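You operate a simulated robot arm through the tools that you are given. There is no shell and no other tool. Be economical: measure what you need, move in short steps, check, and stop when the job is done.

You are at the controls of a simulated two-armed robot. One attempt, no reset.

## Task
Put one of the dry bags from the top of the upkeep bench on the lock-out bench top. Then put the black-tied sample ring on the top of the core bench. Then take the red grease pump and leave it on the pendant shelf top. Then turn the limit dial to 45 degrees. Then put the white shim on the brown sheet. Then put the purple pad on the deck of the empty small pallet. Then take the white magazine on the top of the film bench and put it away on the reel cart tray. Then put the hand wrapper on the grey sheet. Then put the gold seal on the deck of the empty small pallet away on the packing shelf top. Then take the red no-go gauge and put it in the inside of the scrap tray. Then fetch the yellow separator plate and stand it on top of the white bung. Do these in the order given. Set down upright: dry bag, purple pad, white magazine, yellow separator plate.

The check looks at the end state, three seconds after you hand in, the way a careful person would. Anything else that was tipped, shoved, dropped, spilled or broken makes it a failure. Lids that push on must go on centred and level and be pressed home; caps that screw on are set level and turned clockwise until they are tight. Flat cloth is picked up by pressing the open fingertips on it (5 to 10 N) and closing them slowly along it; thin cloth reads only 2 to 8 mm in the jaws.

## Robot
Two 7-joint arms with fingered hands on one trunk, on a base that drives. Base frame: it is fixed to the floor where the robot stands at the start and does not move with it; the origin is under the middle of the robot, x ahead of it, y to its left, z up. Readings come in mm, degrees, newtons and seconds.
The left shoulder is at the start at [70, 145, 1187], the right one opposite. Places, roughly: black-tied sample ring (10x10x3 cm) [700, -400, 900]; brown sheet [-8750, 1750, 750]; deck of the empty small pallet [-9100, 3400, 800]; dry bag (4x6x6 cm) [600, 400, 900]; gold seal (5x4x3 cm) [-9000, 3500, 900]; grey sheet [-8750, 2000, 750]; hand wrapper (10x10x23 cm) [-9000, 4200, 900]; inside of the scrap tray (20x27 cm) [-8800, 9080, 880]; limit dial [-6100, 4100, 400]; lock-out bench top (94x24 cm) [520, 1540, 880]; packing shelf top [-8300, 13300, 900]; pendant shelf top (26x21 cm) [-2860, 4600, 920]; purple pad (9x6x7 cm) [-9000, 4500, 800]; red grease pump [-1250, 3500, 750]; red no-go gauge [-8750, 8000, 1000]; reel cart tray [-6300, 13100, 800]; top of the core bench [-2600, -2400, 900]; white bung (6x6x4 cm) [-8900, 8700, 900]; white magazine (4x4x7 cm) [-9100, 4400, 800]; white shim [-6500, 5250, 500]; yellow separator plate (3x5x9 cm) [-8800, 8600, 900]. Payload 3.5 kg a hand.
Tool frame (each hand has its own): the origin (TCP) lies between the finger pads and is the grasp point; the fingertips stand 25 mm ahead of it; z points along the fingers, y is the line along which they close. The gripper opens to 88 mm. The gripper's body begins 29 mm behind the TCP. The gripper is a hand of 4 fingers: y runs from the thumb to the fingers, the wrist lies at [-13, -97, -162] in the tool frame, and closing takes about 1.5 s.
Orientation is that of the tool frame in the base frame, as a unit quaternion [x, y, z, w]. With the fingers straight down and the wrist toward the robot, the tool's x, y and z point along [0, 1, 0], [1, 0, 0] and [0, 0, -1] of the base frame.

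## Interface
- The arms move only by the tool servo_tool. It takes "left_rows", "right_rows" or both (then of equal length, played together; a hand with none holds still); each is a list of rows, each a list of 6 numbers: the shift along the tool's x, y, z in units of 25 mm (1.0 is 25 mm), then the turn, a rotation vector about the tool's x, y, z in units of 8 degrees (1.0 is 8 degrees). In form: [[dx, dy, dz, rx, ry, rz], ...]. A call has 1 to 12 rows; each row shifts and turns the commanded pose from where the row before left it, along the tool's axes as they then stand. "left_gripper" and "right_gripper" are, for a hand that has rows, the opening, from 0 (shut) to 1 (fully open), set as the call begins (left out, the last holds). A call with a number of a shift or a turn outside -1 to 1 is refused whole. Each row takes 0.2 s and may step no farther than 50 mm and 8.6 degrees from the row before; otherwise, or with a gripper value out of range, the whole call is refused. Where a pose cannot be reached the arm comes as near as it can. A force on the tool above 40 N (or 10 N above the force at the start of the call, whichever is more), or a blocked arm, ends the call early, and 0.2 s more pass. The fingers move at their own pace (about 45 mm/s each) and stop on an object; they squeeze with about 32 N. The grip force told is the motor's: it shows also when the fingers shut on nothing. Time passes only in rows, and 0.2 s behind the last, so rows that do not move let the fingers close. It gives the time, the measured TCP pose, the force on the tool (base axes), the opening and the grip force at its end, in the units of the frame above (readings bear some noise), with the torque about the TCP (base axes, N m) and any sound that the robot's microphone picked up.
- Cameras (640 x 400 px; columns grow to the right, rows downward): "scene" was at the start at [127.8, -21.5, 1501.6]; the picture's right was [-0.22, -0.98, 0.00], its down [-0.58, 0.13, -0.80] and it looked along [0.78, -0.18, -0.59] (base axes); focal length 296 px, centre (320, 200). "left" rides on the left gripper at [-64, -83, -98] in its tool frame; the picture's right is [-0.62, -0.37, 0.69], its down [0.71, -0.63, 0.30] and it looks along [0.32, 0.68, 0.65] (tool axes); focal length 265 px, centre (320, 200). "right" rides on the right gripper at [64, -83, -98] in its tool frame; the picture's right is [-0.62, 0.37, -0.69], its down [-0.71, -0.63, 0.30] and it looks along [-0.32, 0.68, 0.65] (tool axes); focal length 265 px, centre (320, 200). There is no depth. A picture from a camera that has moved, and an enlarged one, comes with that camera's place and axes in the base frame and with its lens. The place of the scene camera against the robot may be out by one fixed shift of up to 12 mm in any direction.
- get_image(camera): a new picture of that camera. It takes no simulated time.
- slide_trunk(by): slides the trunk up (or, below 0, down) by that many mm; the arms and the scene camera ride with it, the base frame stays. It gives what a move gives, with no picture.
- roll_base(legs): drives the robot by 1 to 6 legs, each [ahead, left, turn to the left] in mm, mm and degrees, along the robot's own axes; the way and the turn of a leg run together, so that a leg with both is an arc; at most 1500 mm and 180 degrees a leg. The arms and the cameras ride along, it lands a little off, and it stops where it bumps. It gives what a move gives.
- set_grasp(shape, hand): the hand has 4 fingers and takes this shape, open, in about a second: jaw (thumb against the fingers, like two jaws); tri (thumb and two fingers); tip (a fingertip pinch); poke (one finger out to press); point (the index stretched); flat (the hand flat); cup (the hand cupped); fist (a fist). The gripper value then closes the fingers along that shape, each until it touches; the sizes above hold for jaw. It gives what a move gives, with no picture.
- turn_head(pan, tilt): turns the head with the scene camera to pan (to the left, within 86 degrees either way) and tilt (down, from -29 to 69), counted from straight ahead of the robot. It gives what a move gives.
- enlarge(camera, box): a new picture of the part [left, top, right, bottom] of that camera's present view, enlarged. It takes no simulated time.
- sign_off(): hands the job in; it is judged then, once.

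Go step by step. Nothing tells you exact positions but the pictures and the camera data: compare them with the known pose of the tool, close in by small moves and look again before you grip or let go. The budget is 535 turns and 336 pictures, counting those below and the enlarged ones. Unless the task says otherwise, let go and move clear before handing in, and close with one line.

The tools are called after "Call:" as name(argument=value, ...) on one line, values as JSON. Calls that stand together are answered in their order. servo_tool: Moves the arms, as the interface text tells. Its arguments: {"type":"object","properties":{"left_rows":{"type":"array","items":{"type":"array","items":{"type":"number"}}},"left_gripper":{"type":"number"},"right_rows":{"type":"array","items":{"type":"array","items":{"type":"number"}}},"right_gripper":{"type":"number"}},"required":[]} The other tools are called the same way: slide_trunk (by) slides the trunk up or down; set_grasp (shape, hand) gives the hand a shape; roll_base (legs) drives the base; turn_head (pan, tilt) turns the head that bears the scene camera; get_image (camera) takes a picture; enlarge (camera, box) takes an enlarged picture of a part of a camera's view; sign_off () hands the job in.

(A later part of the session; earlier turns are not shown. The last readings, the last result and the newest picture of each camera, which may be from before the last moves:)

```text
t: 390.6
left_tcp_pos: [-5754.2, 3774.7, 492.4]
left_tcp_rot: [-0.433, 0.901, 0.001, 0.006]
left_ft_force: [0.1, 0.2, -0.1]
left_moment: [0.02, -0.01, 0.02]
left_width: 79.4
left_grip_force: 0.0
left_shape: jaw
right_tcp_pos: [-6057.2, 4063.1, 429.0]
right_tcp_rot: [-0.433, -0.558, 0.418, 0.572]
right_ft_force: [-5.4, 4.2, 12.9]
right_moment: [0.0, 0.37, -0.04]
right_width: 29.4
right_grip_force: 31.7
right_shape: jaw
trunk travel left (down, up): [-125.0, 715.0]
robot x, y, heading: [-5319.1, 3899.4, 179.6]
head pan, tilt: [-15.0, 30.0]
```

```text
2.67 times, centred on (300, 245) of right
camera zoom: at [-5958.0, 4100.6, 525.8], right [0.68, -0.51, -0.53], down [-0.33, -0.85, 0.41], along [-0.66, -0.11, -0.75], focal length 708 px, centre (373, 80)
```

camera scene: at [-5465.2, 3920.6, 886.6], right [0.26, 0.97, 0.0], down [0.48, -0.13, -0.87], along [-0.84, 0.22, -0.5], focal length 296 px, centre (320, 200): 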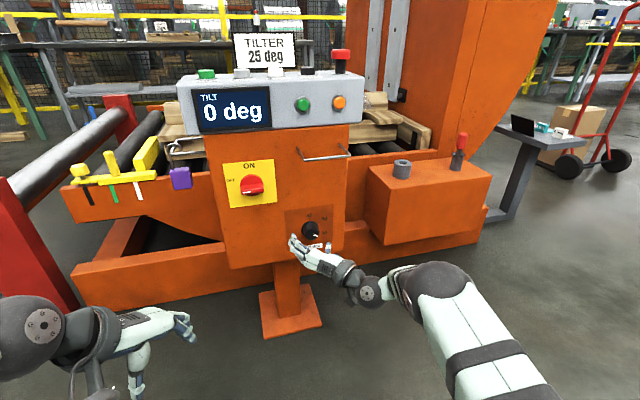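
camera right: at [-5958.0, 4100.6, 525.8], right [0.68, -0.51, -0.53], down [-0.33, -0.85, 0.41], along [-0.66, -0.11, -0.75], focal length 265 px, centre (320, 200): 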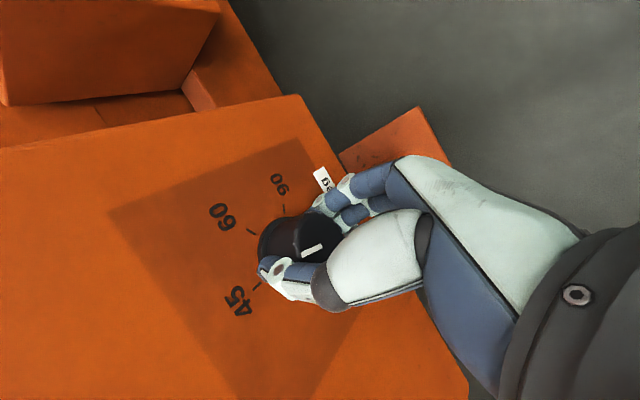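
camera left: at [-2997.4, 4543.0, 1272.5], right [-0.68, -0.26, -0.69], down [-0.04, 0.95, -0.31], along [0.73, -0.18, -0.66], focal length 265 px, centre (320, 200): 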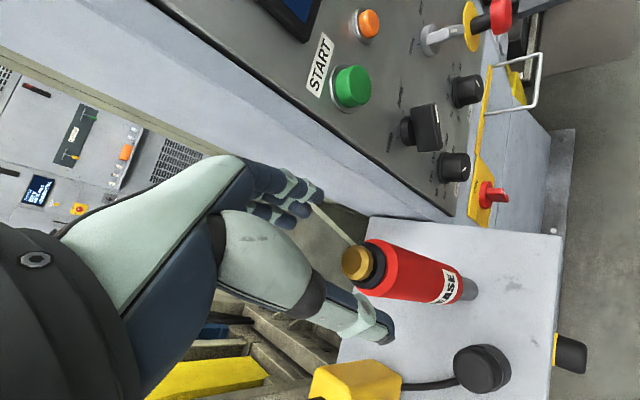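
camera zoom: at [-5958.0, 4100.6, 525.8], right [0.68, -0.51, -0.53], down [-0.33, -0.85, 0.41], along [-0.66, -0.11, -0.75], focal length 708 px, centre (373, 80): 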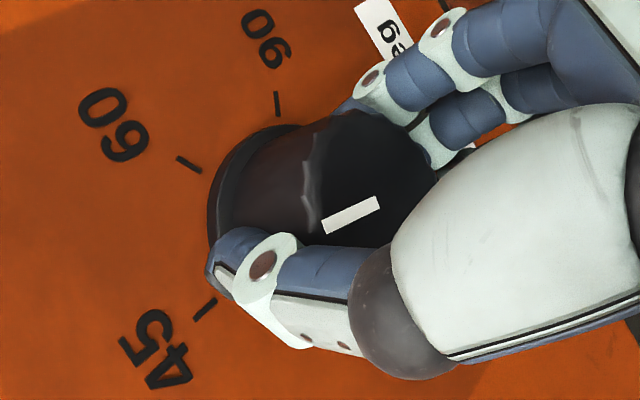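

The pointer is still about 17° short of the 45 mark. I'll turn a bit more and check.

Call:
servo_tool(right_rows=[[0, 0, 0, 0, 0, -0.7], [0, 0, 0, 0, 0, -0.7], [0, 0, 0, 0, 0, -0.7], [0, 0, 0, 0, 0, 0]])

Call:
enlarge(camera="right", box=[220, 170, 380, 320])

```text
t: 391.2
left_tcp_pos: [-5750.8, 3773.7, 493.1]
left_tcp_rot: [-0.434, 0.901, 0.002, 0.004]
left_ft_force: [-0.6, 0.7, -0.8]
left_moment: [0.03, 0.06, -0.01]
left_width: 79.4
left_grip_force: 0.0
left_shape: jaw
right_tcp_pos: [-6061.6, 4070.1, 427.7]
right_tcp_rot: [-0.384, -0.593, 0.369, 0.604]
right_ft_force: [34.8, -5.0, 19.9]
right_moment: [-0.03, 1.11, 0.29]
right_width: 33.5
right_grip_force: 32.0
right_shape: jaw
right hand out of reach, approached as far as the arm can: row 2, 3
trunk travel left (down, up): [-125.0, 715.0]
robot x, y, heading: [-5316.4, 3901.1, 180.0]
head pan, tilt: [-15.0, 30.0]
stopped in row 3 (right hand): the force on the tool passed its limit (the readings are from after the stop); the commanded pose is now the measured one
```

```text
2.67 times, centred on (300, 245) of right
camera zoom: at [-5962.3, 4091.2, 529.4], right [0.68, -0.42, -0.6], down [-0.33, -0.91, 0.26], along [-0.65, 0.02, -0.76], focal length 708 px, centre (373, 80)
```

zoom: 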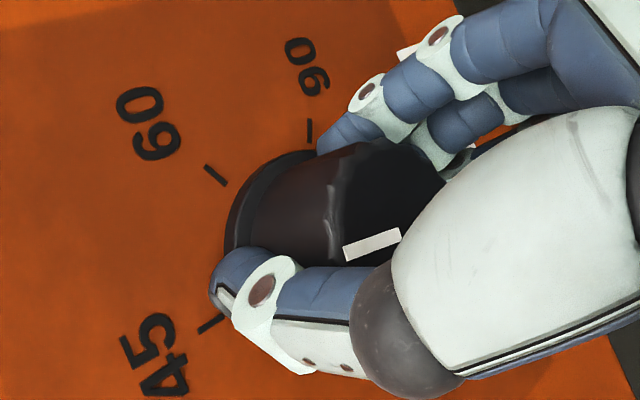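

The hand is at its roll limit and pressing on the panel. I'll release, back off, roll back clockwise and regrip for the last bit.

Call:
servo_tool(right_rows=[[0, 0, 0, 0, 0, 0], [0, 0, 0, 0, 0, 0], [0, 0, 0, 0, 0, 0], [0, 0, 0, 0, 0, 0]], right_gripper=1)

Call:
servo_tool(right_rows=[[0, 0, -1, 0, 0, 0], [0, 0, -1, 0, 0, 0], [0, 0, 0, 0, 0, 1], [0, 0, 0, 0, 0, 1], [0, 0, 0, 0, 0, 1], [0, 0, 0, 0, 0, 1], [0, 0, 0, 0, 0, 1], [0, 0, 0, 0, 0, 1], [0, 0, 0, 0, 0, 1], [0, 0, 0, 0, 0, 1], [0, 0, 0, 0, 0, 0]])

Call:
get_image(camera="right")

Call:
enlarge(camera="scene", box=[270, 190, 366, 262])

```text
t: 392.2
left_tcp_pos: [-5753.5, 3776.5, 490.2]
left_tcp_rot: [-0.433, 0.901, 0.001, 0.006]
left_ft_force: [-0.3, 1.1, 0.3]
left_moment: [0.01, -0.01, -0.03]
left_width: 79.2
left_grip_force: 0.0
left_shape: jaw
right_tcp_pos: [-6062.3, 4071.8, 418.8]
right_tcp_rot: [-0.388, -0.597, 0.367, 0.599]
right_ft_force: [13.0, 2.5, 0.7]
right_moment: [0.03, -0.2, -0.12]
right_width: 86.0
right_grip_force: 0.2
right_shape: jaw
trunk travel left (down, up): [-125.0, 715.0]
robot x, y, heading: [-5321.0, 3899.5, 179.9]
head pan, tilt: [-15.0, 30.0]
```

```text
t: 394.6
left_tcp_pos: [-5753.9, 3774.1, 489.3]
left_tcp_rot: [-0.434, 0.901, -0.001, 0.007]
left_ft_force: [0.3, 0.4, -0.6]
left_moment: [-0.01, 0.01, 0.02]
left_width: 79.2
left_grip_force: 0.0
left_shape: jaw
right_tcp_pos: [-6016.4, 4080.8, 416.0]
right_tcp_rot: [0.645, 0.301, -0.629, -0.313]
right_ft_force: [-1.6, 0.4, 0.1]
right_moment: [0.01, -0.01, 0.04]
right_width: 87.5
right_grip_force: 0.0
right_shape: jaw
right hand out of reach, approached as far as the arm can: row 1
trunk travel left (down, up): [-125.0, 715.0]
robot x, y, heading: [-5323.5, 3895.3, 179.9]
head pan, tilt: [-15.0, 30.0]
```

```text
209 pictures are left
camera right: at [-5915.3, 4181.7, 441.6], right [0.67, -0.73, 0.11], down [-0.32, -0.16, 0.93], along [-0.67, -0.66, -0.34], focal length 265 px, centre (320, 200)
```

right: 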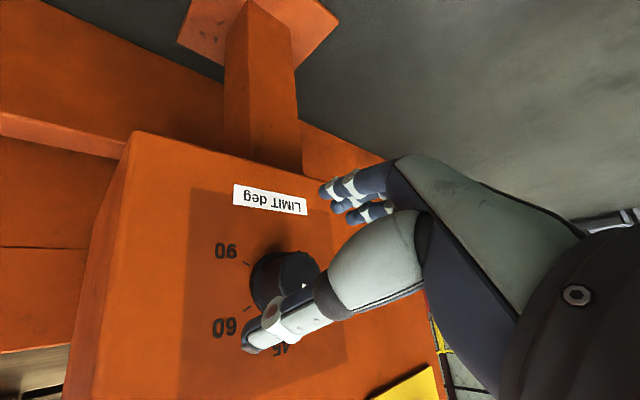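

```text
5.56 times, centred on (318, 226) of scene
camera zoom: at [-5464.0, 3920.8, 886.6], right [0.26, 0.97, 0.0], down [0.48, -0.13, -0.87], along [-0.84, 0.23, -0.5], focal length 1646 px, centre (331, 56)
```

zoom: 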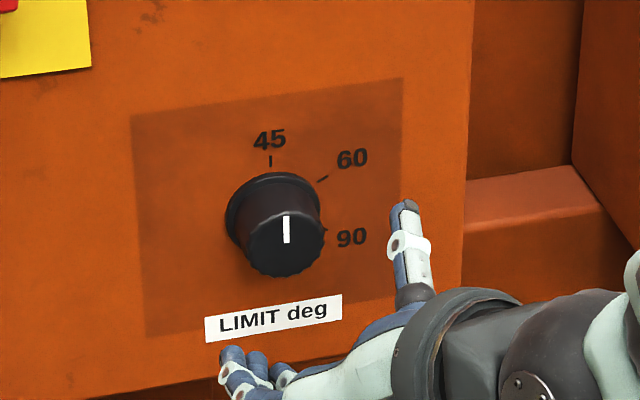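

After release the pointer looks nearly straight up at 45. I'll zoom in closely to judge it.

Call:
enlarge(camera="scene", box=[302, 208, 334, 240])

```text
12.50 times, centred on (318, 224) of scene
camera zoom: at [-5464.0, 3920.8, 886.6], right [0.26, 0.97, 0.0], down [0.48, -0.13, -0.87], along [-0.84, 0.23, -0.5], focal length 3703 px, centre (345, -100)
```

zoom: 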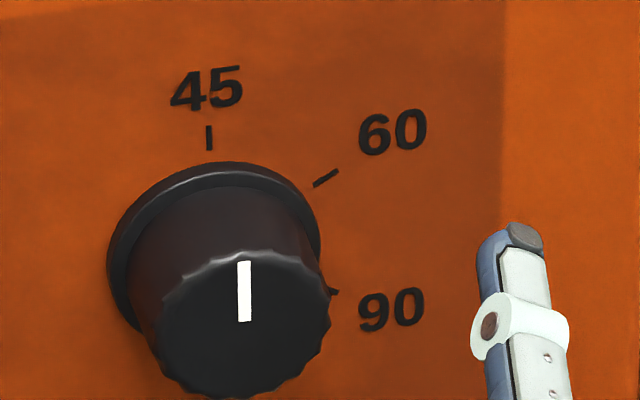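

The pointer stands on the 45 mark. I'll pull the hand straight back and drive away from the tilter.

Call:
servo_tool(right_rows=[[0, 0, -1, 0, 0, 0], [0, 0, -1, 0, 0, 0]])

Call:
roll_base(legs=[[-350, 0, 0]])

Call:
slide_trunk(by=300)

Call:
turn_head(pan=-50, tilt=25)

Call:
get_image(camera="scene")

```text
t: 395.2
left_tcp_pos: [-5753.5, 3774.5, 489.8]
left_tcp_rot: [-0.433, 0.901, 0.0, 0.008]
left_ft_force: [0.0, 0.3, -0.2]
left_moment: [-0.02, -0.02, 0.01]
left_width: 79.2
left_grip_force: 0.1
left_shape: jaw
right_tcp_pos: [-5966.0, 4079.6, 416.6]
right_tcp_rot: [0.645, 0.301, -0.629, -0.313]
right_ft_force: [-0.6, 0.4, 0.2]
right_moment: [0.01, 0.0, -0.03]
right_width: 87.8
right_grip_force: 0.1
right_shape: jaw
trunk travel left (down, up): [-125.0, 715.0]
robot x, y, heading: [-5318.4, 3899.9, 179.8]
head pan, tilt: [-15.0, 30.0]
```

```text
t: 397.5
left_tcp_pos: [-5410.4, 3776.3, 491.7]
left_tcp_rot: [-0.433, 0.901, 0.0, 0.007]
left_ft_force: [0.1, 0.2, -0.2]
left_moment: [-0.02, 0.0, -0.02]
left_width: 78.9
left_grip_force: 0.1
left_shape: jaw
right_tcp_pos: [-5620.9, 4079.7, 417.1]
right_tcp_rot: [0.645, 0.3, -0.629, -0.314]
right_ft_force: [0.3, -0.2, 0.7]
right_moment: [-0.01, 0.02, 0.02]
right_width: 87.7
right_grip_force: 0.0
right_shape: jaw
trunk travel left (down, up): [-125.0, 715.0]
robot x, y, heading: [-4972.6, 3899.3, 179.8]
head pan, tilt: [-15.0, 30.0]
```

```text
t: 400.5
left_tcp_pos: [-5410.7, 3774.9, 789.5]
left_tcp_rot: [-0.432, 0.902, 0.001, 0.007]
left_ft_force: [-1.5, -0.1, 0.6]
left_moment: [0.01, 0.01, -0.01]
left_width: 78.9
left_grip_force: 0.0
left_shape: jaw
right_tcp_pos: [-5621.5, 4079.4, 717.1]
right_tcp_rot: [0.644, 0.301, -0.629, -0.313]
right_ft_force: [0.2, 0.2, -0.5]
right_moment: [0.03, 0.01, 0.0]
right_width: 87.9
right_grip_force: 0.0
right_shape: jaw
trunk travel left (down, up): [-425.0, 415.0]
robot x, y, heading: [-4972.5, 3899.9, 179.7]
head pan, tilt: [-15.0, 30.0]
```

```text
t: 401.5
left_tcp_pos: [-5409.4, 3775.0, 790.7]
left_tcp_rot: [-0.433, 0.901, 0.0, 0.006]
left_ft_force: [-0.5, -0.1, -0.6]
left_moment: [0.0, -0.02, 0.01]
left_width: 79.2
left_grip_force: 0.1
left_shape: jaw
right_tcp_pos: [-5620.2, 4080.3, 716.1]
right_tcp_rot: [0.645, 0.3, -0.629, -0.314]
right_ft_force: [-0.2, 0.4, -0.2]
right_moment: [-0.03, -0.01, 0.03]
right_width: 87.6
right_grip_force: 0.0
right_shape: jaw
trunk travel left (down, up): [-425.0, 415.0]
robot x, y, heading: [-4969.6, 3895.9, 180.0]
head pan, tilt: [-50.0, 25.0]
```

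```text
206 pictures are left
camera scene: at [-5091.1, 3967.3, 1194.6], right [0.77, 0.64, 0.0], down [0.27, -0.32, -0.91], along [-0.58, 0.7, -0.42], focal length 296 px, centre (320, 200)
```

scene: 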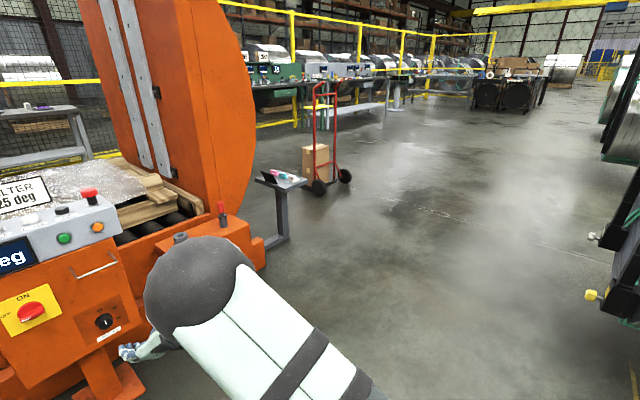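

The way right is clear if I keep x ≤ -5250. I'll go ahead a bit, then slide right to the shim stand and use the left hand.

Call:
roll_base(legs=[[320, 0, 0], [0, -1450, 0]])

Call:
turn_head(pan=5, tilt=30)

Call:
get_image(camera="scene")

```text
t: 410.4
left_tcp_pos: [-5757.4, 5198.1, 790.0]
left_tcp_rot: [-0.462, 0.887, 0.001, 0.006]
left_ft_force: [-0.3, 0.6, 0.5]
left_moment: [-0.03, 0.01, 0.02]
left_width: 78.8
left_grip_force: 0.0
left_shape: jaw
right_tcp_pos: [-5986.1, 5487.6, 716.3]
right_tcp_rot: [-0.635, -0.321, 0.639, 0.293]
right_ft_force: [0.8, -0.3, 0.4]
right_moment: [0.02, 0.0, -0.05]
right_width: 87.9
right_grip_force: 0.0
right_shape: jaw
trunk travel left (down, up): [-425.0, 415.0]
robot x, y, heading: [-5331.0, 5349.1, -176.4]
head pan, tilt: [-50.0, 25.0]
```

```text
t: 411.7
left_tcp_pos: [-5755.9, 5196.6, 789.6]
left_tcp_rot: [-0.462, 0.887, 0.001, 0.006]
left_ft_force: [0.8, -0.6, 0.4]
left_moment: [-0.01, 0.01, -0.02]
left_width: 78.9
left_grip_force: 0.1
left_shape: jaw
right_tcp_pos: [-5986.6, 5487.5, 716.6]
right_tcp_rot: [-0.635, -0.322, 0.638, 0.294]
right_ft_force: [-0.3, 0.6, 0.3]
right_moment: [-0.04, 0.01, 0.0]
right_width: 87.6
right_grip_force: 0.0
right_shape: jaw
trunk travel left (down, up): [-425.0, 415.0]
robot x, y, heading: [-5330.7, 5351.9, -176.7]
head pan, tilt: [5.0, 30.0]
```

```text
205 pictures are left
camera scene: at [-5477.0, 5330.1, 1186.6], right [-0.15, 0.99, 0.0], down [0.49, 0.07, -0.87], along [-0.86, -0.13, -0.5], focal length 296 px, centre (320, 200)
```

scene: 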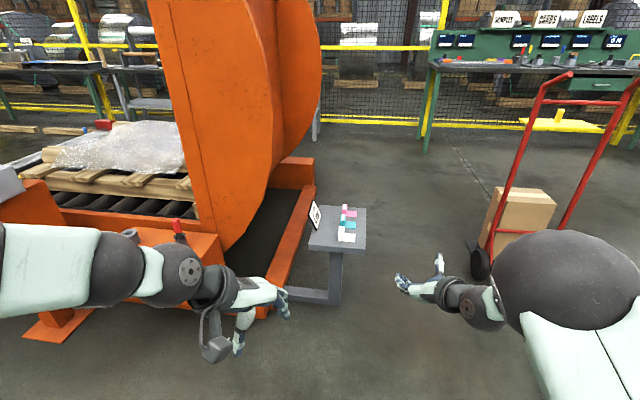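

Call:
enlarge(camera="scene", box=[290, 190, 386, 262])

```text
5.56 times, centred on (338, 226) of scene
camera zoom: at [-5477.0, 5330.1, 1186.6], right [-0.15, 0.99, 0.0], down [0.49, 0.07, -0.87], along [-0.86, -0.13, -0.5], focal length 1646 px, centre (220, 56)
```

zoom: 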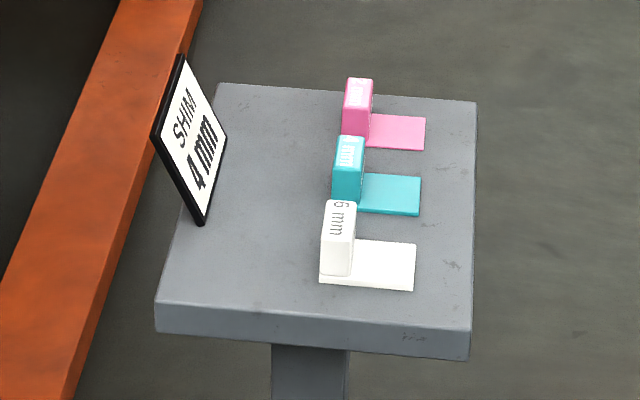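

The white shim is an L: a block (about 22 mm thick along y) on a thin plate, at about [-6388, 5274], on a table at z ≈ 500. I'll turn the left hand so it closes along y, then drive up.

Call:
servo_tool(left_rows=[[0, 0, 0, 0, 0, 0.86], [0, 0, 0, 0, 0, 0.86], [0, 0, 0, 0, 0, 0.86], [0, 0, 0, 0, 0, 0.86], [0, 0, 0, 0, 0, 0.86], [0, 0, 0, 0, 0, 0.86], [0, 0, 0, 0, 0, 0.86], [0, 0, 0, 0, 0, 0.86]], left_gripper=0.8)

Call:
roll_base(legs=[[300, -48, -3.3], [265, 0, 0]])

Call:
turn_head(pan=5, tilt=45)

Call:
get_image(camera="scene")

Call:
get_image(camera="left")

```text
t: 413.5
left_tcp_pos: [-5756.5, 5197.6, 788.8]
left_tcp_rot: [0.001, 1.0, 0.004, 0.005]
left_ft_force: [0.1, 0.7, 0.0]
left_moment: [-0.03, 0.03, -0.02]
left_width: 70.5
left_grip_force: 0.0
left_shape: jaw
right_tcp_pos: [-5987.4, 5485.8, 716.3]
right_tcp_rot: [-0.635, -0.321, 0.638, 0.293]
right_ft_force: [0.7, -0.4, 0.5]
right_moment: [-0.01, -0.02, 0.01]
right_width: 87.7
right_grip_force: 0.1
right_shape: jaw
trunk travel left (down, up): [-425.0, 415.0]
robot x, y, heading: [-5330.9, 5347.9, -176.6]
head pan, tilt: [5.0, 30.0]
```

```text
t: 417.0
left_tcp_pos: [-6326.1, 5262.6, 789.0]
left_tcp_rot: [0.031, 0.999, 0.004, 0.006]
left_ft_force: [0.9, 0.4, -0.1]
left_moment: [-0.02, -0.03, 0.01]
left_width: 70.8
left_grip_force: 0.1
left_shape: jaw
right_tcp_pos: [-6536.5, 5566.6, 715.8]
right_tcp_rot: [0.645, 0.301, -0.629, -0.313]
right_ft_force: [-0.5, -0.9, 0.1]
right_moment: [-0.01, 0.0, 0.0]
right_width: 87.7
right_grip_force: 0.1
right_shape: jaw
trunk travel left (down, up): [-425.0, 415.0]
robot x, y, heading: [-5887.5, 5387.9, 180.2]
head pan, tilt: [5.0, 30.0]
```

```text
t: 417.8
left_tcp_pos: [-6325.0, 5264.5, 789.3]
left_tcp_rot: [0.031, 0.999, 0.002, 0.005]
left_ft_force: [0.7, -0.9, -0.7]
left_moment: [-0.01, 0.0, 0.01]
left_width: 70.7
left_grip_force: 0.0
left_shape: jaw
right_tcp_pos: [-6535.4, 5567.3, 716.8]
right_tcp_rot: [0.644, 0.302, -0.63, -0.312]
right_ft_force: [0.8, 0.0, -1.4]
right_moment: [-0.03, 0.01, -0.01]
right_width: 87.8
right_grip_force: 0.0
right_shape: jaw
trunk travel left (down, up): [-425.0, 415.0]
robot x, y, heading: [-5891.3, 5388.0, 180.0]
head pan, tilt: [5.0, 45.0]
```

```text
203 pictures are left
camera scene: at [-6028.3, 5378.7, 1164.1], right [-0.09, 1.0, 0.0], down [0.7, 0.06, -0.71], along [-0.7, -0.06, -0.71], focal length 296 px, centre (320, 200)
```

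scene: 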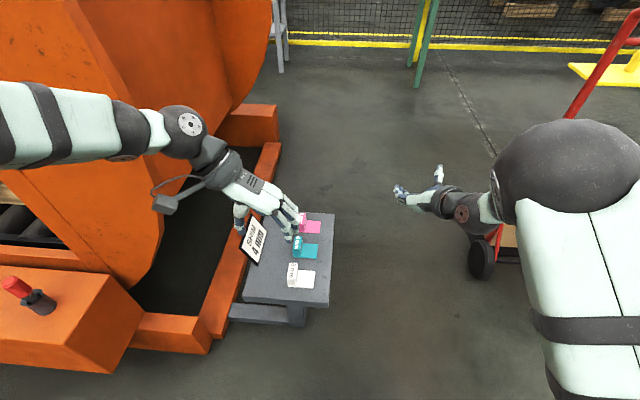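

```text
202 pictures are left
camera left: at [-6265.7, 5175.2, 888.2], right [0.6, -0.4, -0.69], down [-0.75, -0.58, -0.32], along [-0.27, 0.71, -0.65], focal length 265 px, centre (320, 200)
```

left: 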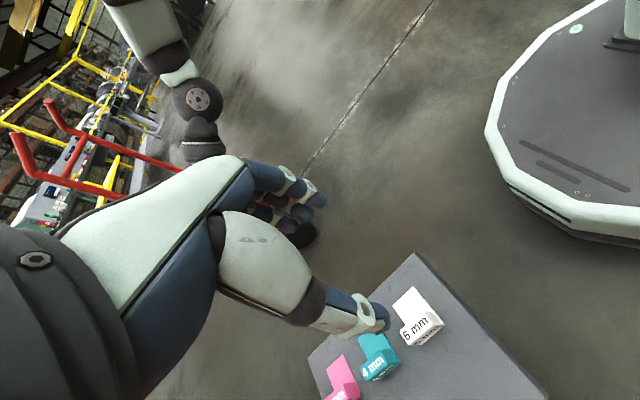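

The block is at about [-6417, 5276, 495]. I'll move above it to z ≈ 600 and look again.

Call:
servo_tool(left_rows=[[0.8, 0.05, 0.5, 0, 0, 0], [0.8, 0.05, 0.9, 0, 0, 0], [0.8, 0.05, 0.9, 0, 0, 0], [0.8, 0.05, 0.9, 0, 0, 0], [0.5, 0.05, 0.9, 0, 0, 0], [0, 0, 0.9, 0, 0, 0], [0, 0, 0.9, 0, 0, 0], [0, 0, 0.9, 0, 0, 0], [0, 0, 0.7, 0, 0, 0], [0, 0, 0, 0, 0, 0]])

Call:
get_image(camera="left")

Call:
enlarge(camera="scene", box=[220, 190, 380, 310])

```text
t: 420.0
left_tcp_pos: [-6413.1, 5277.4, 603.3]
left_tcp_rot: [0.03, 1.0, 0.003, 0.005]
left_ft_force: [-0.2, 0.1, -0.4]
left_moment: [0.0, 0.01, -0.02]
left_width: 70.5
left_grip_force: 0.0
left_shape: jaw
right_tcp_pos: [-6537.2, 5566.2, 716.8]
right_tcp_rot: [0.644, 0.302, -0.63, -0.312]
right_ft_force: [0.5, 0.0, -0.9]
right_moment: [0.02, 0.01, -0.03]
right_width: 87.7
right_grip_force: 0.1
right_shape: jaw
trunk travel left (down, up): [-425.0, 415.0]
robot x, y, heading: [-5887.6, 5388.7, 180.2]
head pan, tilt: [5.0, 45.0]
```

```text
201 pictures are left
camera left: at [-6355.1, 5190.0, 701.0], right [0.6, -0.4, -0.69], down [-0.75, -0.58, -0.32], along [-0.27, 0.71, -0.65], focal length 265 px, centre (320, 200)
```

left: 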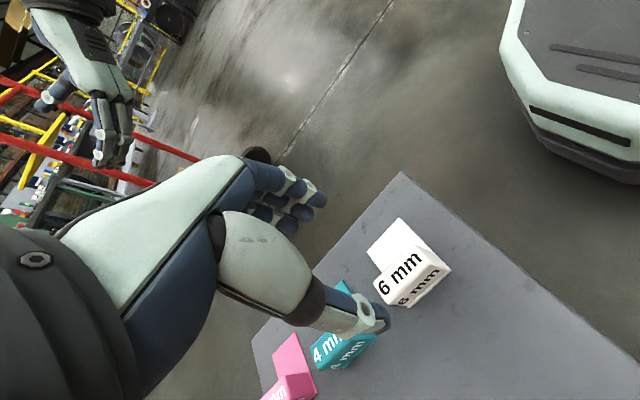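

```text
3.33 times, centred on (300, 250) of scene
camera zoom: at [-6028.2, 5378.8, 1164.0], right [-0.09, 1.0, 0.0], down [0.7, 0.06, -0.71], along [-0.7, -0.06, -0.71], focal length 987 px, centre (387, 33)
```

zoom: 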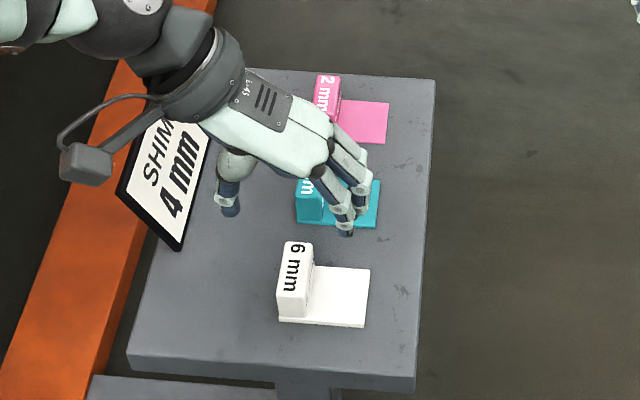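

Call:
servo_tool(left_rows=[[0.15, 0.08, 0.6, 0, 0, 0], [0, 0, 0.7, 0, 0, 0], [0, 0, 0.7, 0, 0, 0], [0, 0, 0.3, 0, 0, 0], [0, 0, 0, 0, 0, 0]])

Call:
get_image(camera="left")

Call:
enlarge(camera="scene", box=[240, 210, 360, 300])

```text
t: 421.2
left_tcp_pos: [-6419.1, 5279.8, 544.0]
left_tcp_rot: [0.031, 1.0, 0.004, 0.005]
left_ft_force: [-0.4, -0.3, -0.9]
left_moment: [-0.01, 0.0, 0.03]
left_width: 70.6
left_grip_force: 0.0
left_shape: jaw
right_tcp_pos: [-6537.5, 5566.7, 717.0]
right_tcp_rot: [0.644, 0.302, -0.629, -0.313]
right_ft_force: [0.0, 0.2, 0.7]
right_moment: [0.0, 0.02, 0.01]
right_width: 87.8
right_grip_force: 0.0
right_shape: jaw
trunk travel left (down, up): [-425.0, 415.0]
robot x, y, heading: [-5889.6, 5389.9, 180.0]
head pan, tilt: [5.0, 45.0]
```

```text
199 pictures are left
camera left: at [-6359.8, 5191.9, 641.6], right [0.6, -0.4, -0.69], down [-0.75, -0.58, -0.32], along [-0.27, 0.71, -0.65], focal length 265 px, centre (320, 200)
```

left: 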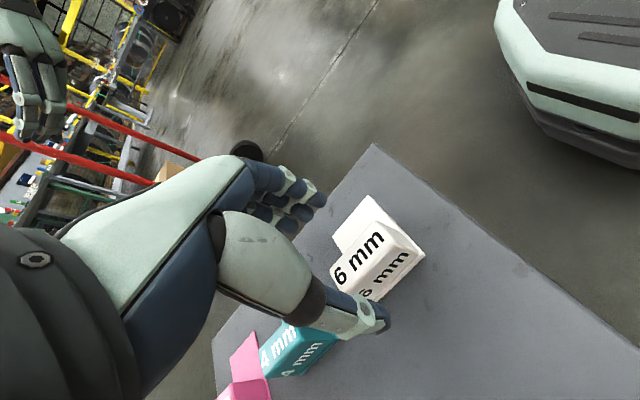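

```text
4.44 times, centred on (300, 255) of scene
camera zoom: at [-6028.4, 5378.8, 1164.0], right [-0.09, 1.0, 0.0], down [0.7, 0.06, -0.71], along [-0.7, -0.06, -0.71], focal length 1317 px, centre (409, -44)
```

zoom: 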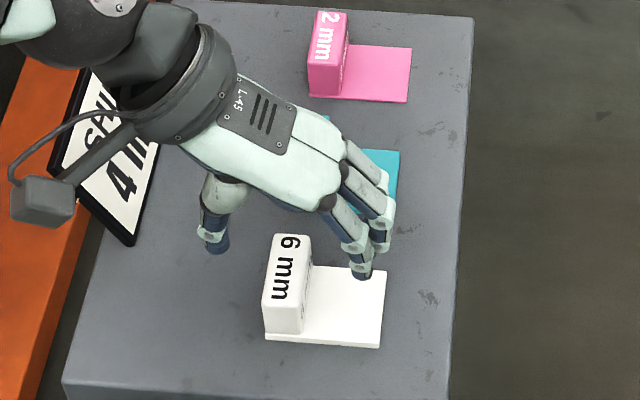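

Call:
servo_tool(left_rows=[[0.1, 0, 0.4, 0, 0, 0], [0, 0, 0.4, 0, 0, 0], [0, 0, 0.2, 0, 0, 0], [0, 0, 0, 0, 0, 0]])

Call:
get_image(camera="left")

Call:
enlarge(camera="scene", box=[240, 210, 360, 300])

```text
t: 422.2
left_tcp_pos: [-6419.2, 5279.5, 519.2]
left_tcp_rot: [0.031, 0.999, 0.003, 0.006]
left_ft_force: [-0.3, -0.5, -0.2]
left_moment: [-0.02, -0.02, -0.01]
left_width: 70.6
left_grip_force: 0.1
left_shape: jaw
right_tcp_pos: [-6536.3, 5566.4, 717.4]
right_tcp_rot: [0.644, 0.302, -0.63, -0.312]
right_ft_force: [0.3, 0.3, 0.0]
right_moment: [0.02, 0.02, 0.0]
right_width: 87.9
right_grip_force: 0.0
right_shape: jaw
trunk travel left (down, up): [-425.0, 415.0]
robot x, y, heading: [-5889.0, 5390.6, 179.8]
head pan, tilt: [5.0, 45.0]
```

```text
197 pictures are left
camera left: at [-6360.1, 5191.8, 617.9], right [0.6, -0.4, -0.69], down [-0.75, -0.58, -0.32], along [-0.27, 0.71, -0.65], focal length 265 px, centre (320, 200)
```

left: 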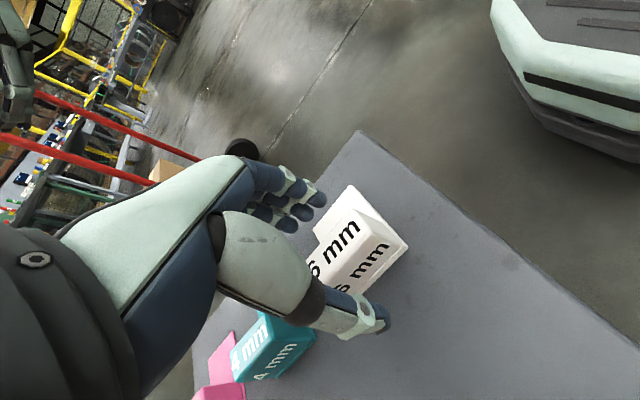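

```text
4.44 times, centred on (300, 255) of scene
camera zoom: at [-6028.3, 5378.7, 1164.0], right [-0.09, 1.0, 0.0], down [0.7, 0.06, -0.71], along [-0.7, -0.06, -0.71], focal length 1317 px, centre (409, -44)
```

zoom: 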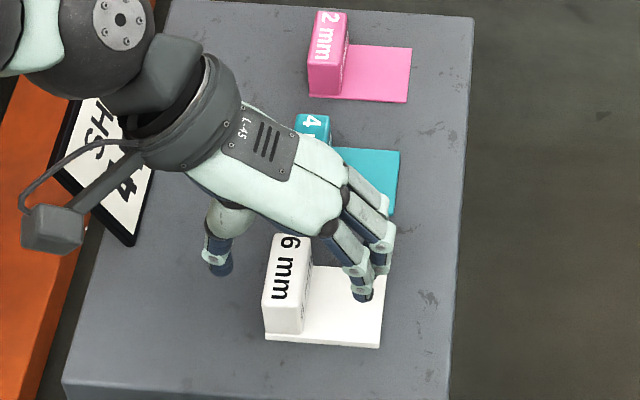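

Aligned: block top is at z ≈ 507 and I'm 12 mm above it with the tips on either side. I'll go 8 mm lower and close.

Call:
servo_tool(left_rows=[[-0.15, 0, 0.2, 0, 0, 0], [0, 0, 0.12, 0, 0, 0], [0, 0, 0, 0, 0, 0]])

Call:
servo_tool(left_rows=[[0, 0, 0, 0, 0, 0], [0, 0, 0, 0, 0, 0], [0, 0, 0, 0, 0, 0], [0, 0, 0, 0, 0, 0], [0, 0, 0, 0, 0, 0], [0, 0, 0, 0, 0, 0], [0, 0, 0, 0, 0, 0]], left_gripper=0)

Call:
get_image(camera="left")

```text
t: 423.0
left_tcp_pos: [-6416.6, 5278.3, 512.1]
left_tcp_rot: [0.031, 0.999, 0.003, 0.005]
left_ft_force: [0.0, 0.1, 0.1]
left_moment: [0.03, 0.01, 0.0]
left_width: 70.5
left_grip_force: 0.1
left_shape: jaw
right_tcp_pos: [-6537.2, 5566.5, 717.3]
right_tcp_rot: [0.644, 0.301, -0.63, -0.312]
right_ft_force: [0.0, -0.3, -0.3]
right_moment: [0.0, -0.07, 0.01]
right_width: 87.9
right_grip_force: 0.0
right_shape: jaw
trunk travel left (down, up): [-425.0, 415.0]
robot x, y, heading: [-5890.0, 5386.7, 180.1]
head pan, tilt: [5.0, 45.0]
```

```text
t: 424.6
left_tcp_pos: [-6416.9, 5279.4, 511.7]
left_tcp_rot: [0.031, 1.0, 0.003, 0.005]
left_ft_force: [0.3, -0.3, -0.3]
left_moment: [-0.02, -0.01, 0.01]
left_width: 16.4
left_grip_force: 31.9
left_shape: jaw
right_tcp_pos: [-6536.0, 5565.7, 716.3]
right_tcp_rot: [0.644, 0.301, -0.63, -0.312]
right_ft_force: [-0.7, 0.7, -0.7]
right_moment: [-0.04, -0.01, 0.01]
right_width: 87.7
right_grip_force: 0.0
right_shape: jaw
trunk travel left (down, up): [-425.0, 415.0]
robot x, y, heading: [-5886.9, 5390.1, 180.0]
head pan, tilt: [5.0, 45.0]
```

```text
195 pictures are left
camera left: at [-6357.6, 5191.3, 609.3], right [0.6, -0.4, -0.69], down [-0.75, -0.58, -0.32], along [-0.27, 0.71, -0.65], focal length 265 px, centre (320, 200)
```

left: 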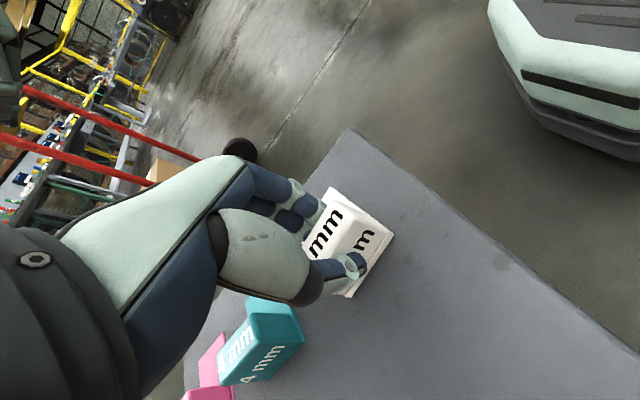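

The shim is held. I'll lift it and back away.

Call:
servo_tool(left_rows=[[0, 0, -0.5, 0, 0, 0], [0, 0, -1, 0, 0, 0], [0, 0, -1, 0, 0, 0], [0, 0, -1, 0, 0, 0], [0, 0, -1, 0, 0, 0], [0, 0, -1, 0, 0, 0], [0, 0, -1, 0, 0, 0], [0, 0, -1, 0, 0, 0]])

Call:
roll_base(legs=[[-450, 0, 0]])

Call:
slide_trunk(by=250)

Call:
turn_head(pan=40, tilt=15)

Call:
get_image(camera="scene")

Call:
get_image(camera="left")

```text
t: 426.4
left_tcp_pos: [-6419.3, 5278.2, 699.4]
left_tcp_rot: [0.031, 1.0, 0.003, 0.006]
left_ft_force: [0.6, 0.7, -0.8]
left_moment: [0.02, -0.03, -0.02]
left_width: 16.4
left_grip_force: 32.0
left_shape: jaw
right_tcp_pos: [-6536.6, 5566.1, 716.1]
right_tcp_rot: [0.644, 0.301, -0.629, -0.313]
right_ft_force: [-1.6, -0.7, -0.1]
right_moment: [0.03, 0.0, 0.01]
right_width: 87.9
right_grip_force: 0.0
right_shape: jaw
trunk travel left (down, up): [-425.0, 415.0]
robot x, y, heading: [-5891.3, 5387.2, 180.2]
head pan, tilt: [5.0, 45.0]
```

```text
t: 429.1
left_tcp_pos: [-5964.4, 5278.1, 699.5]
left_tcp_rot: [0.031, 1.0, 0.003, 0.005]
left_ft_force: [0.6, 0.9, -0.9]
left_moment: [-0.01, 0.03, -0.01]
left_width: 16.3
left_grip_force: 31.9
left_shape: jaw
right_tcp_pos: [-6081.1, 5566.7, 716.6]
right_tcp_rot: [0.644, 0.302, -0.629, -0.313]
right_ft_force: [0.8, -0.5, 0.2]
right_moment: [0.0, -0.01, 0.0]
right_width: 87.9
right_grip_force: 0.0
right_shape: jaw
trunk travel left (down, up): [-425.0, 415.0]
robot x, y, heading: [-5435.3, 5389.3, 180.0]
head pan, tilt: [5.0, 45.0]
```

```text
t: 431.7
left_tcp_pos: [-5964.2, 5278.5, 948.6]
left_tcp_rot: [0.031, 0.999, 0.004, 0.006]
left_ft_force: [-0.2, 0.0, -0.6]
left_moment: [0.02, 0.02, 0.01]
left_width: 16.2
left_grip_force: 32.5
left_shape: jaw
right_tcp_pos: [-6081.6, 5567.0, 966.4]
right_tcp_rot: [0.645, 0.301, -0.629, -0.313]
right_ft_force: [0.1, -0.3, 0.3]
right_moment: [-0.03, -0.01, 0.03]
right_width: 87.7
right_grip_force: 0.0
right_shape: jaw
trunk travel left (down, up): [-675.0, 165.0]
robot x, y, heading: [-5436.7, 5389.1, 180.0]
head pan, tilt: [5.0, 45.0]
```

```text
t: 432.7
left_tcp_pos: [-5965.8, 5277.7, 948.7]
left_tcp_rot: [0.031, 1.0, 0.003, 0.005]
left_ft_force: [-0.9, 0.1, -0.7]
left_moment: [0.02, 0.02, -0.04]
left_width: 16.3
left_grip_force: 32.0
left_shape: jaw
right_tcp_pos: [-6081.9, 5566.9, 966.1]
right_tcp_rot: [0.645, 0.302, -0.629, -0.313]
right_ft_force: [0.2, 0.4, -0.3]
right_moment: [-0.02, -0.01, -0.01]
right_width: 87.7
right_grip_force: 0.1
right_shape: jaw
trunk travel left (down, up): [-675.0, 165.0]
robot x, y, heading: [-5437.9, 5385.6, 179.9]
head pan, tilt: [40.0, 15.0]
```

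```text
194 pictures are left
camera scene: at [-5564.6, 5325.7, 1460.7], right [-0.64, 0.77, 0.0], down [0.2, 0.17, -0.97], along [-0.74, -0.62, -0.26], focal length 296 px, centre (320, 200)
```

scene: 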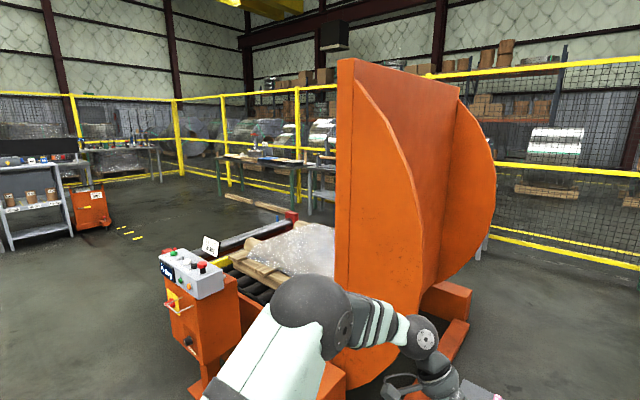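

```text
193 pictures are left
camera left: at [-5906.5, 5190.1, 1047.1], right [0.6, -0.4, -0.69], down [-0.75, -0.58, -0.32], along [-0.27, 0.71, -0.65], focal length 265 px, centre (320, 200)
```

left: 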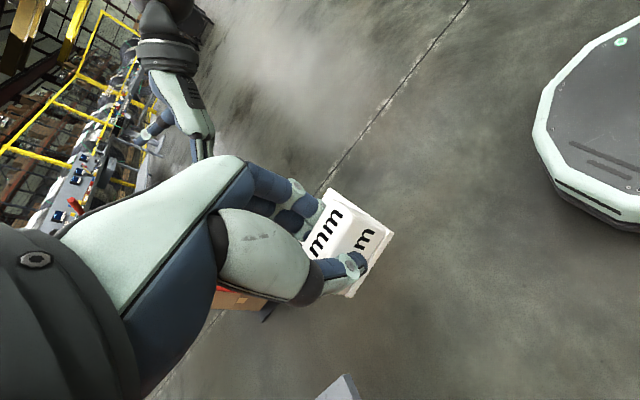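

The west benches are beyond the tilter. I'll drive south past the tilter first, keeping away from it.

Call:
roll_base(legs=[[0, 350, 0], [-250, 400, 0], [0, 1100, 0]])

Call:
roll_base(legs=[[0, 1000, 0]])

Call:
turn_head(pan=0, tilt=15)

Call:
get_image(camera="scene")

```text
t: 442.5
left_tcp_pos: [-5729.5, 3457.3, 948.7]
left_tcp_rot: [0.042, 0.999, 0.003, 0.006]
left_ft_force: [-1.1, 0.1, -0.5]
left_moment: [-0.01, 0.03, -0.01]
left_width: 16.3
left_grip_force: 32.0
left_shape: jaw
right_tcp_pos: [-5839.1, 3748.3, 966.6]
right_tcp_rot: [0.649, 0.293, -0.625, -0.321]
right_ft_force: [0.1, 0.1, 0.6]
right_moment: [-0.02, -0.02, -0.03]
right_width: 87.7
right_grip_force: 0.1
right_shape: jaw
trunk travel left (down, up): [-675.0, 165.0]
robot x, y, heading: [-5197.2, 3554.2, 178.7]
head pan, tilt: [40.0, 15.0]
```

```text
t: 447.7
left_tcp_pos: [-5749.5, 2465.9, 948.4]
left_tcp_rot: [0.038, 0.999, 0.003, 0.005]
left_ft_force: [0.0, 0.8, 0.0]
left_moment: [0.0, 0.0, -0.02]
left_width: 16.4
left_grip_force: 31.6
left_shape: jaw
right_tcp_pos: [-5860.8, 2756.2, 967.1]
right_tcp_rot: [0.646, 0.297, -0.628, -0.317]
right_ft_force: [-0.1, 0.0, 0.0]
right_moment: [0.02, 0.02, -0.01]
right_width: 87.7
right_grip_force: 0.0
right_shape: jaw
trunk travel left (down, up): [-675.0, 165.0]
robot x, y, heading: [-5216.9, 2569.4, 178.9]
head pan, tilt: [40.0, 15.0]
```

```text
t: 448.7
left_tcp_pos: [-5748.9, 2465.9, 948.3]
left_tcp_rot: [0.038, 0.999, 0.003, 0.005]
left_ft_force: [0.5, -0.7, 0.0]
left_moment: [0.0, 0.02, -0.02]
left_width: 16.0
left_grip_force: 31.8
left_shape: jaw
right_tcp_pos: [-5860.6, 2755.9, 966.0]
right_tcp_rot: [0.647, 0.297, -0.627, -0.317]
right_ft_force: [0.2, 0.4, 0.6]
right_moment: [0.0, 0.01, -0.02]
right_width: 87.5
right_grip_force: 0.0
right_shape: jaw
trunk travel left (down, up): [-675.0, 165.0]
robot x, y, heading: [-5215.0, 2564.5, 179.1]
head pan, tilt: [0.0, 15.0]
```

```text
192 pictures are left
camera scene: at [-5367.6, 2567.7, 1460.8], right [0.01, 1.0, 0.0], down [0.26, 0.0, -0.97], along [-0.97, 0.01, -0.26], focal length 296 px, centre (320, 200)
```

scene: 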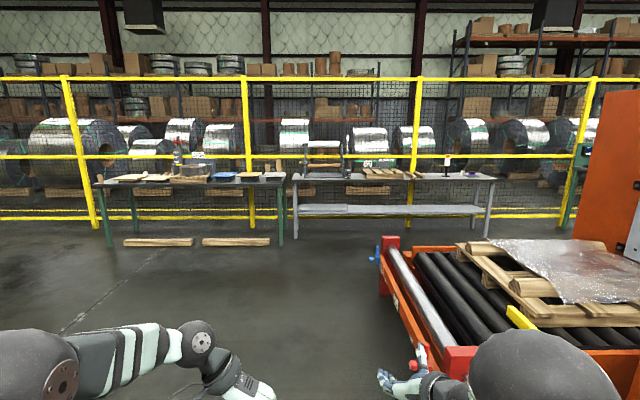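

The green-legged bench with the sheets is ahead to the left. I'll drive to about x = -7950, y = 1900.

Call:
roll_base(legs=[[0, 650, 0.9], [1400, 0, 0]])

Call:
roll_base(legs=[[1200, 0, 0]])

Call:
turn_head(pan=0, tilt=30)

Call:
get_image(camera="scene")

```text
t: 458.7
left_tcp_pos: [-7131.7, 1873.8, 949.1]
left_tcp_rot: [0.045, 0.999, 0.004, 0.006]
left_ft_force: [-0.1, 0.9, -0.6]
left_moment: [0.03, -0.02, -0.03]
left_width: 16.4
left_grip_force: 31.8
left_shape: jaw
right_tcp_pos: [-7239.7, 2165.6, 966.3]
right_tcp_rot: [0.648, 0.292, -0.626, -0.321]
right_ft_force: [0.0, -0.3, 0.1]
right_moment: [0.0, -0.01, 0.02]
right_width: 87.7
right_grip_force: 0.1
right_shape: jaw
trunk travel left (down, up): [-675.0, 165.0]
robot x, y, heading: [-6598.8, 1969.3, 178.5]
head pan, tilt: [0.0, 15.0]
```

```text
t: 464.7
left_tcp_pos: [-8317.5, 1863.9, 948.5]
left_tcp_rot: [0.026, 1.0, 0.003, 0.006]
left_ft_force: [-0.1, 0.2, -0.4]
left_moment: [0.0, 0.02, 0.02]
left_width: 16.3
left_grip_force: 32.2
left_shape: jaw
right_tcp_pos: [-8437.8, 2150.3, 967.0]
right_tcp_rot: [0.643, 0.305, -0.632, -0.308]
right_ft_force: [-0.3, 1.2, -0.3]
right_moment: [-0.03, 0.02, -0.04]
right_width: 87.5
right_grip_force: 0.1
right_shape: jaw
trunk travel left (down, up): [-675.0, 165.0]
robot x, y, heading: [-7788.6, 1980.2, -179.1]
head pan, tilt: [0.0, 15.0]
```

```text
t: 465.5
left_tcp_pos: [-8318.4, 1863.6, 949.1]
left_tcp_rot: [0.026, 1.0, 0.004, 0.005]
left_ft_force: [0.4, -1.0, -0.7]
left_moment: [0.03, 0.02, 0.0]
left_width: 16.3
left_grip_force: 32.0
left_shape: jaw
right_tcp_pos: [-8437.6, 2150.6, 966.0]
right_tcp_rot: [0.643, 0.305, -0.631, -0.309]
right_ft_force: [0.0, 0.0, 0.1]
right_moment: [-0.02, 0.0, 0.02]
right_width: 87.6
right_grip_force: 0.1
right_shape: jaw
trunk travel left (down, up): [-675.0, 165.0]
robot x, y, heading: [-7787.4, 1978.3, -179.2]
head pan, tilt: [0.0, 30.0]
```

```text
191 pictures are left
camera scene: at [-7937.3, 1975.0, 1436.6], right [-0.01, 1.0, 0.0], down [0.5, 0.01, -0.87], along [-0.87, -0.01, -0.5], focal length 296 px, centre (320, 200)
```

scene: 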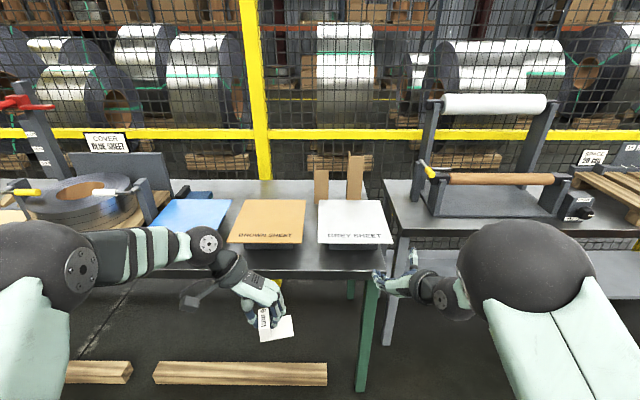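

I see the brown and grey sheets on the bench. First I'll bring the right hand back to fingers-down so it doesn't stick out ahead.

Call:
servo_tool(right_rows=[[0, 0, -0.5, 0, 0, 0.875], [0, 0, -0.5, 0, 0, 0.875], [0, 0, -0.5, 0, 0, 0.875], [0, 0, -0.5, 0, 0, 0.875], [0, 0, 0, 0, 0, 0.875], [0, 0, 0, 0, 0, 0.875], [0, 0, 0, 0, 0.9, 0], [0, 0, 0, 0, 0.9, 0], [0, 0, 0, 0, 0.9, 0], [0, 0, 0, 0, 0.9, 0], [0, 0, 0, 0, 0.9, 0], [0, 0, 0, 0, 0.9, 0]])

Call:
servo_tool(right_rows=[[0, 0, 0, 0, 0.9, 0], [0, 0, 0, 0, 0.9, 0], [0, 0, 0, 0, 0.9, 0], [0, 0, 0, 0, 0.9, 0], [0, 0, 0, 0, 0.9, 0], [0, 0, 0, 0, 0.9, 0], [0, 0, 0, 0, 0.45, 0], [0, 0, 0, 0, 0, 0]])

Call:
get_image(camera="scene")

```text
t: 468.1
left_tcp_pos: [-8317.9, 1862.7, 947.7]
left_tcp_rot: [0.026, 1.0, 0.003, 0.005]
left_ft_force: [0.2, -0.8, -0.7]
left_moment: [0.0, 0.01, 0.01]
left_width: 16.1
left_grip_force: 32.2
left_shape: jaw
right_tcp_pos: [-8387.2, 2149.5, 967.3]
right_tcp_rot: [0.917, 0.027, -0.389, -0.079]
right_ft_force: [-0.1, -0.1, 0.3]
right_moment: [-0.01, -0.03, 0.0]
right_width: 87.7
right_grip_force: 0.1
right_shape: jaw
trunk travel left (down, up): [-675.0, 165.0]
robot x, y, heading: [-7789.0, 1984.4, -179.4]
head pan, tilt: [0.0, 30.0]
```

```text
t: 469.9
left_tcp_pos: [-8317.9, 1862.9, 949.6]
left_tcp_rot: [0.026, 1.0, 0.003, 0.005]
left_ft_force: [-0.4, -1.6, -0.5]
left_moment: [0.0, -0.01, -0.02]
left_width: 16.4
left_grip_force: 32.0
left_shape: jaw
right_tcp_pos: [-8387.8, 2150.4, 967.5]
right_tcp_rot: [0.996, -0.006, 0.007, -0.084]
right_ft_force: [-0.1, -0.3, -0.2]
right_moment: [0.0, 0.03, -0.03]
right_width: 87.9
right_grip_force: 0.2
right_shape: jaw
trunk travel left (down, up): [-675.0, 165.0]
robot x, y, heading: [-7788.8, 1982.6, -179.4]
head pan, tilt: [0.0, 30.0]
```

```text
190 pictures are left
camera scene: at [-7936.9, 1974.8, 1436.6], right [-0.01, 1.0, 0.0], down [0.5, 0.01, -0.87], along [-0.87, -0.01, -0.5], focal length 296 px, centre (320, 200)
```

scene: 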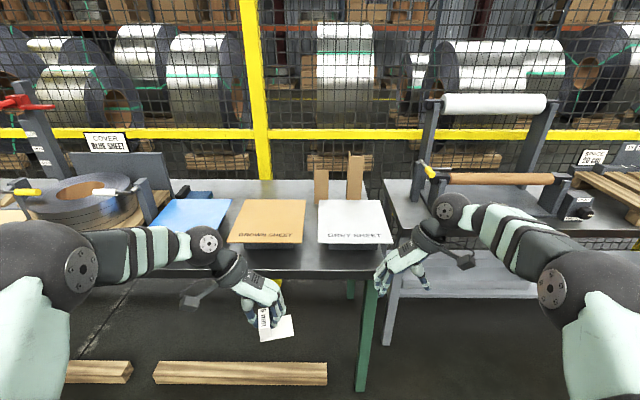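

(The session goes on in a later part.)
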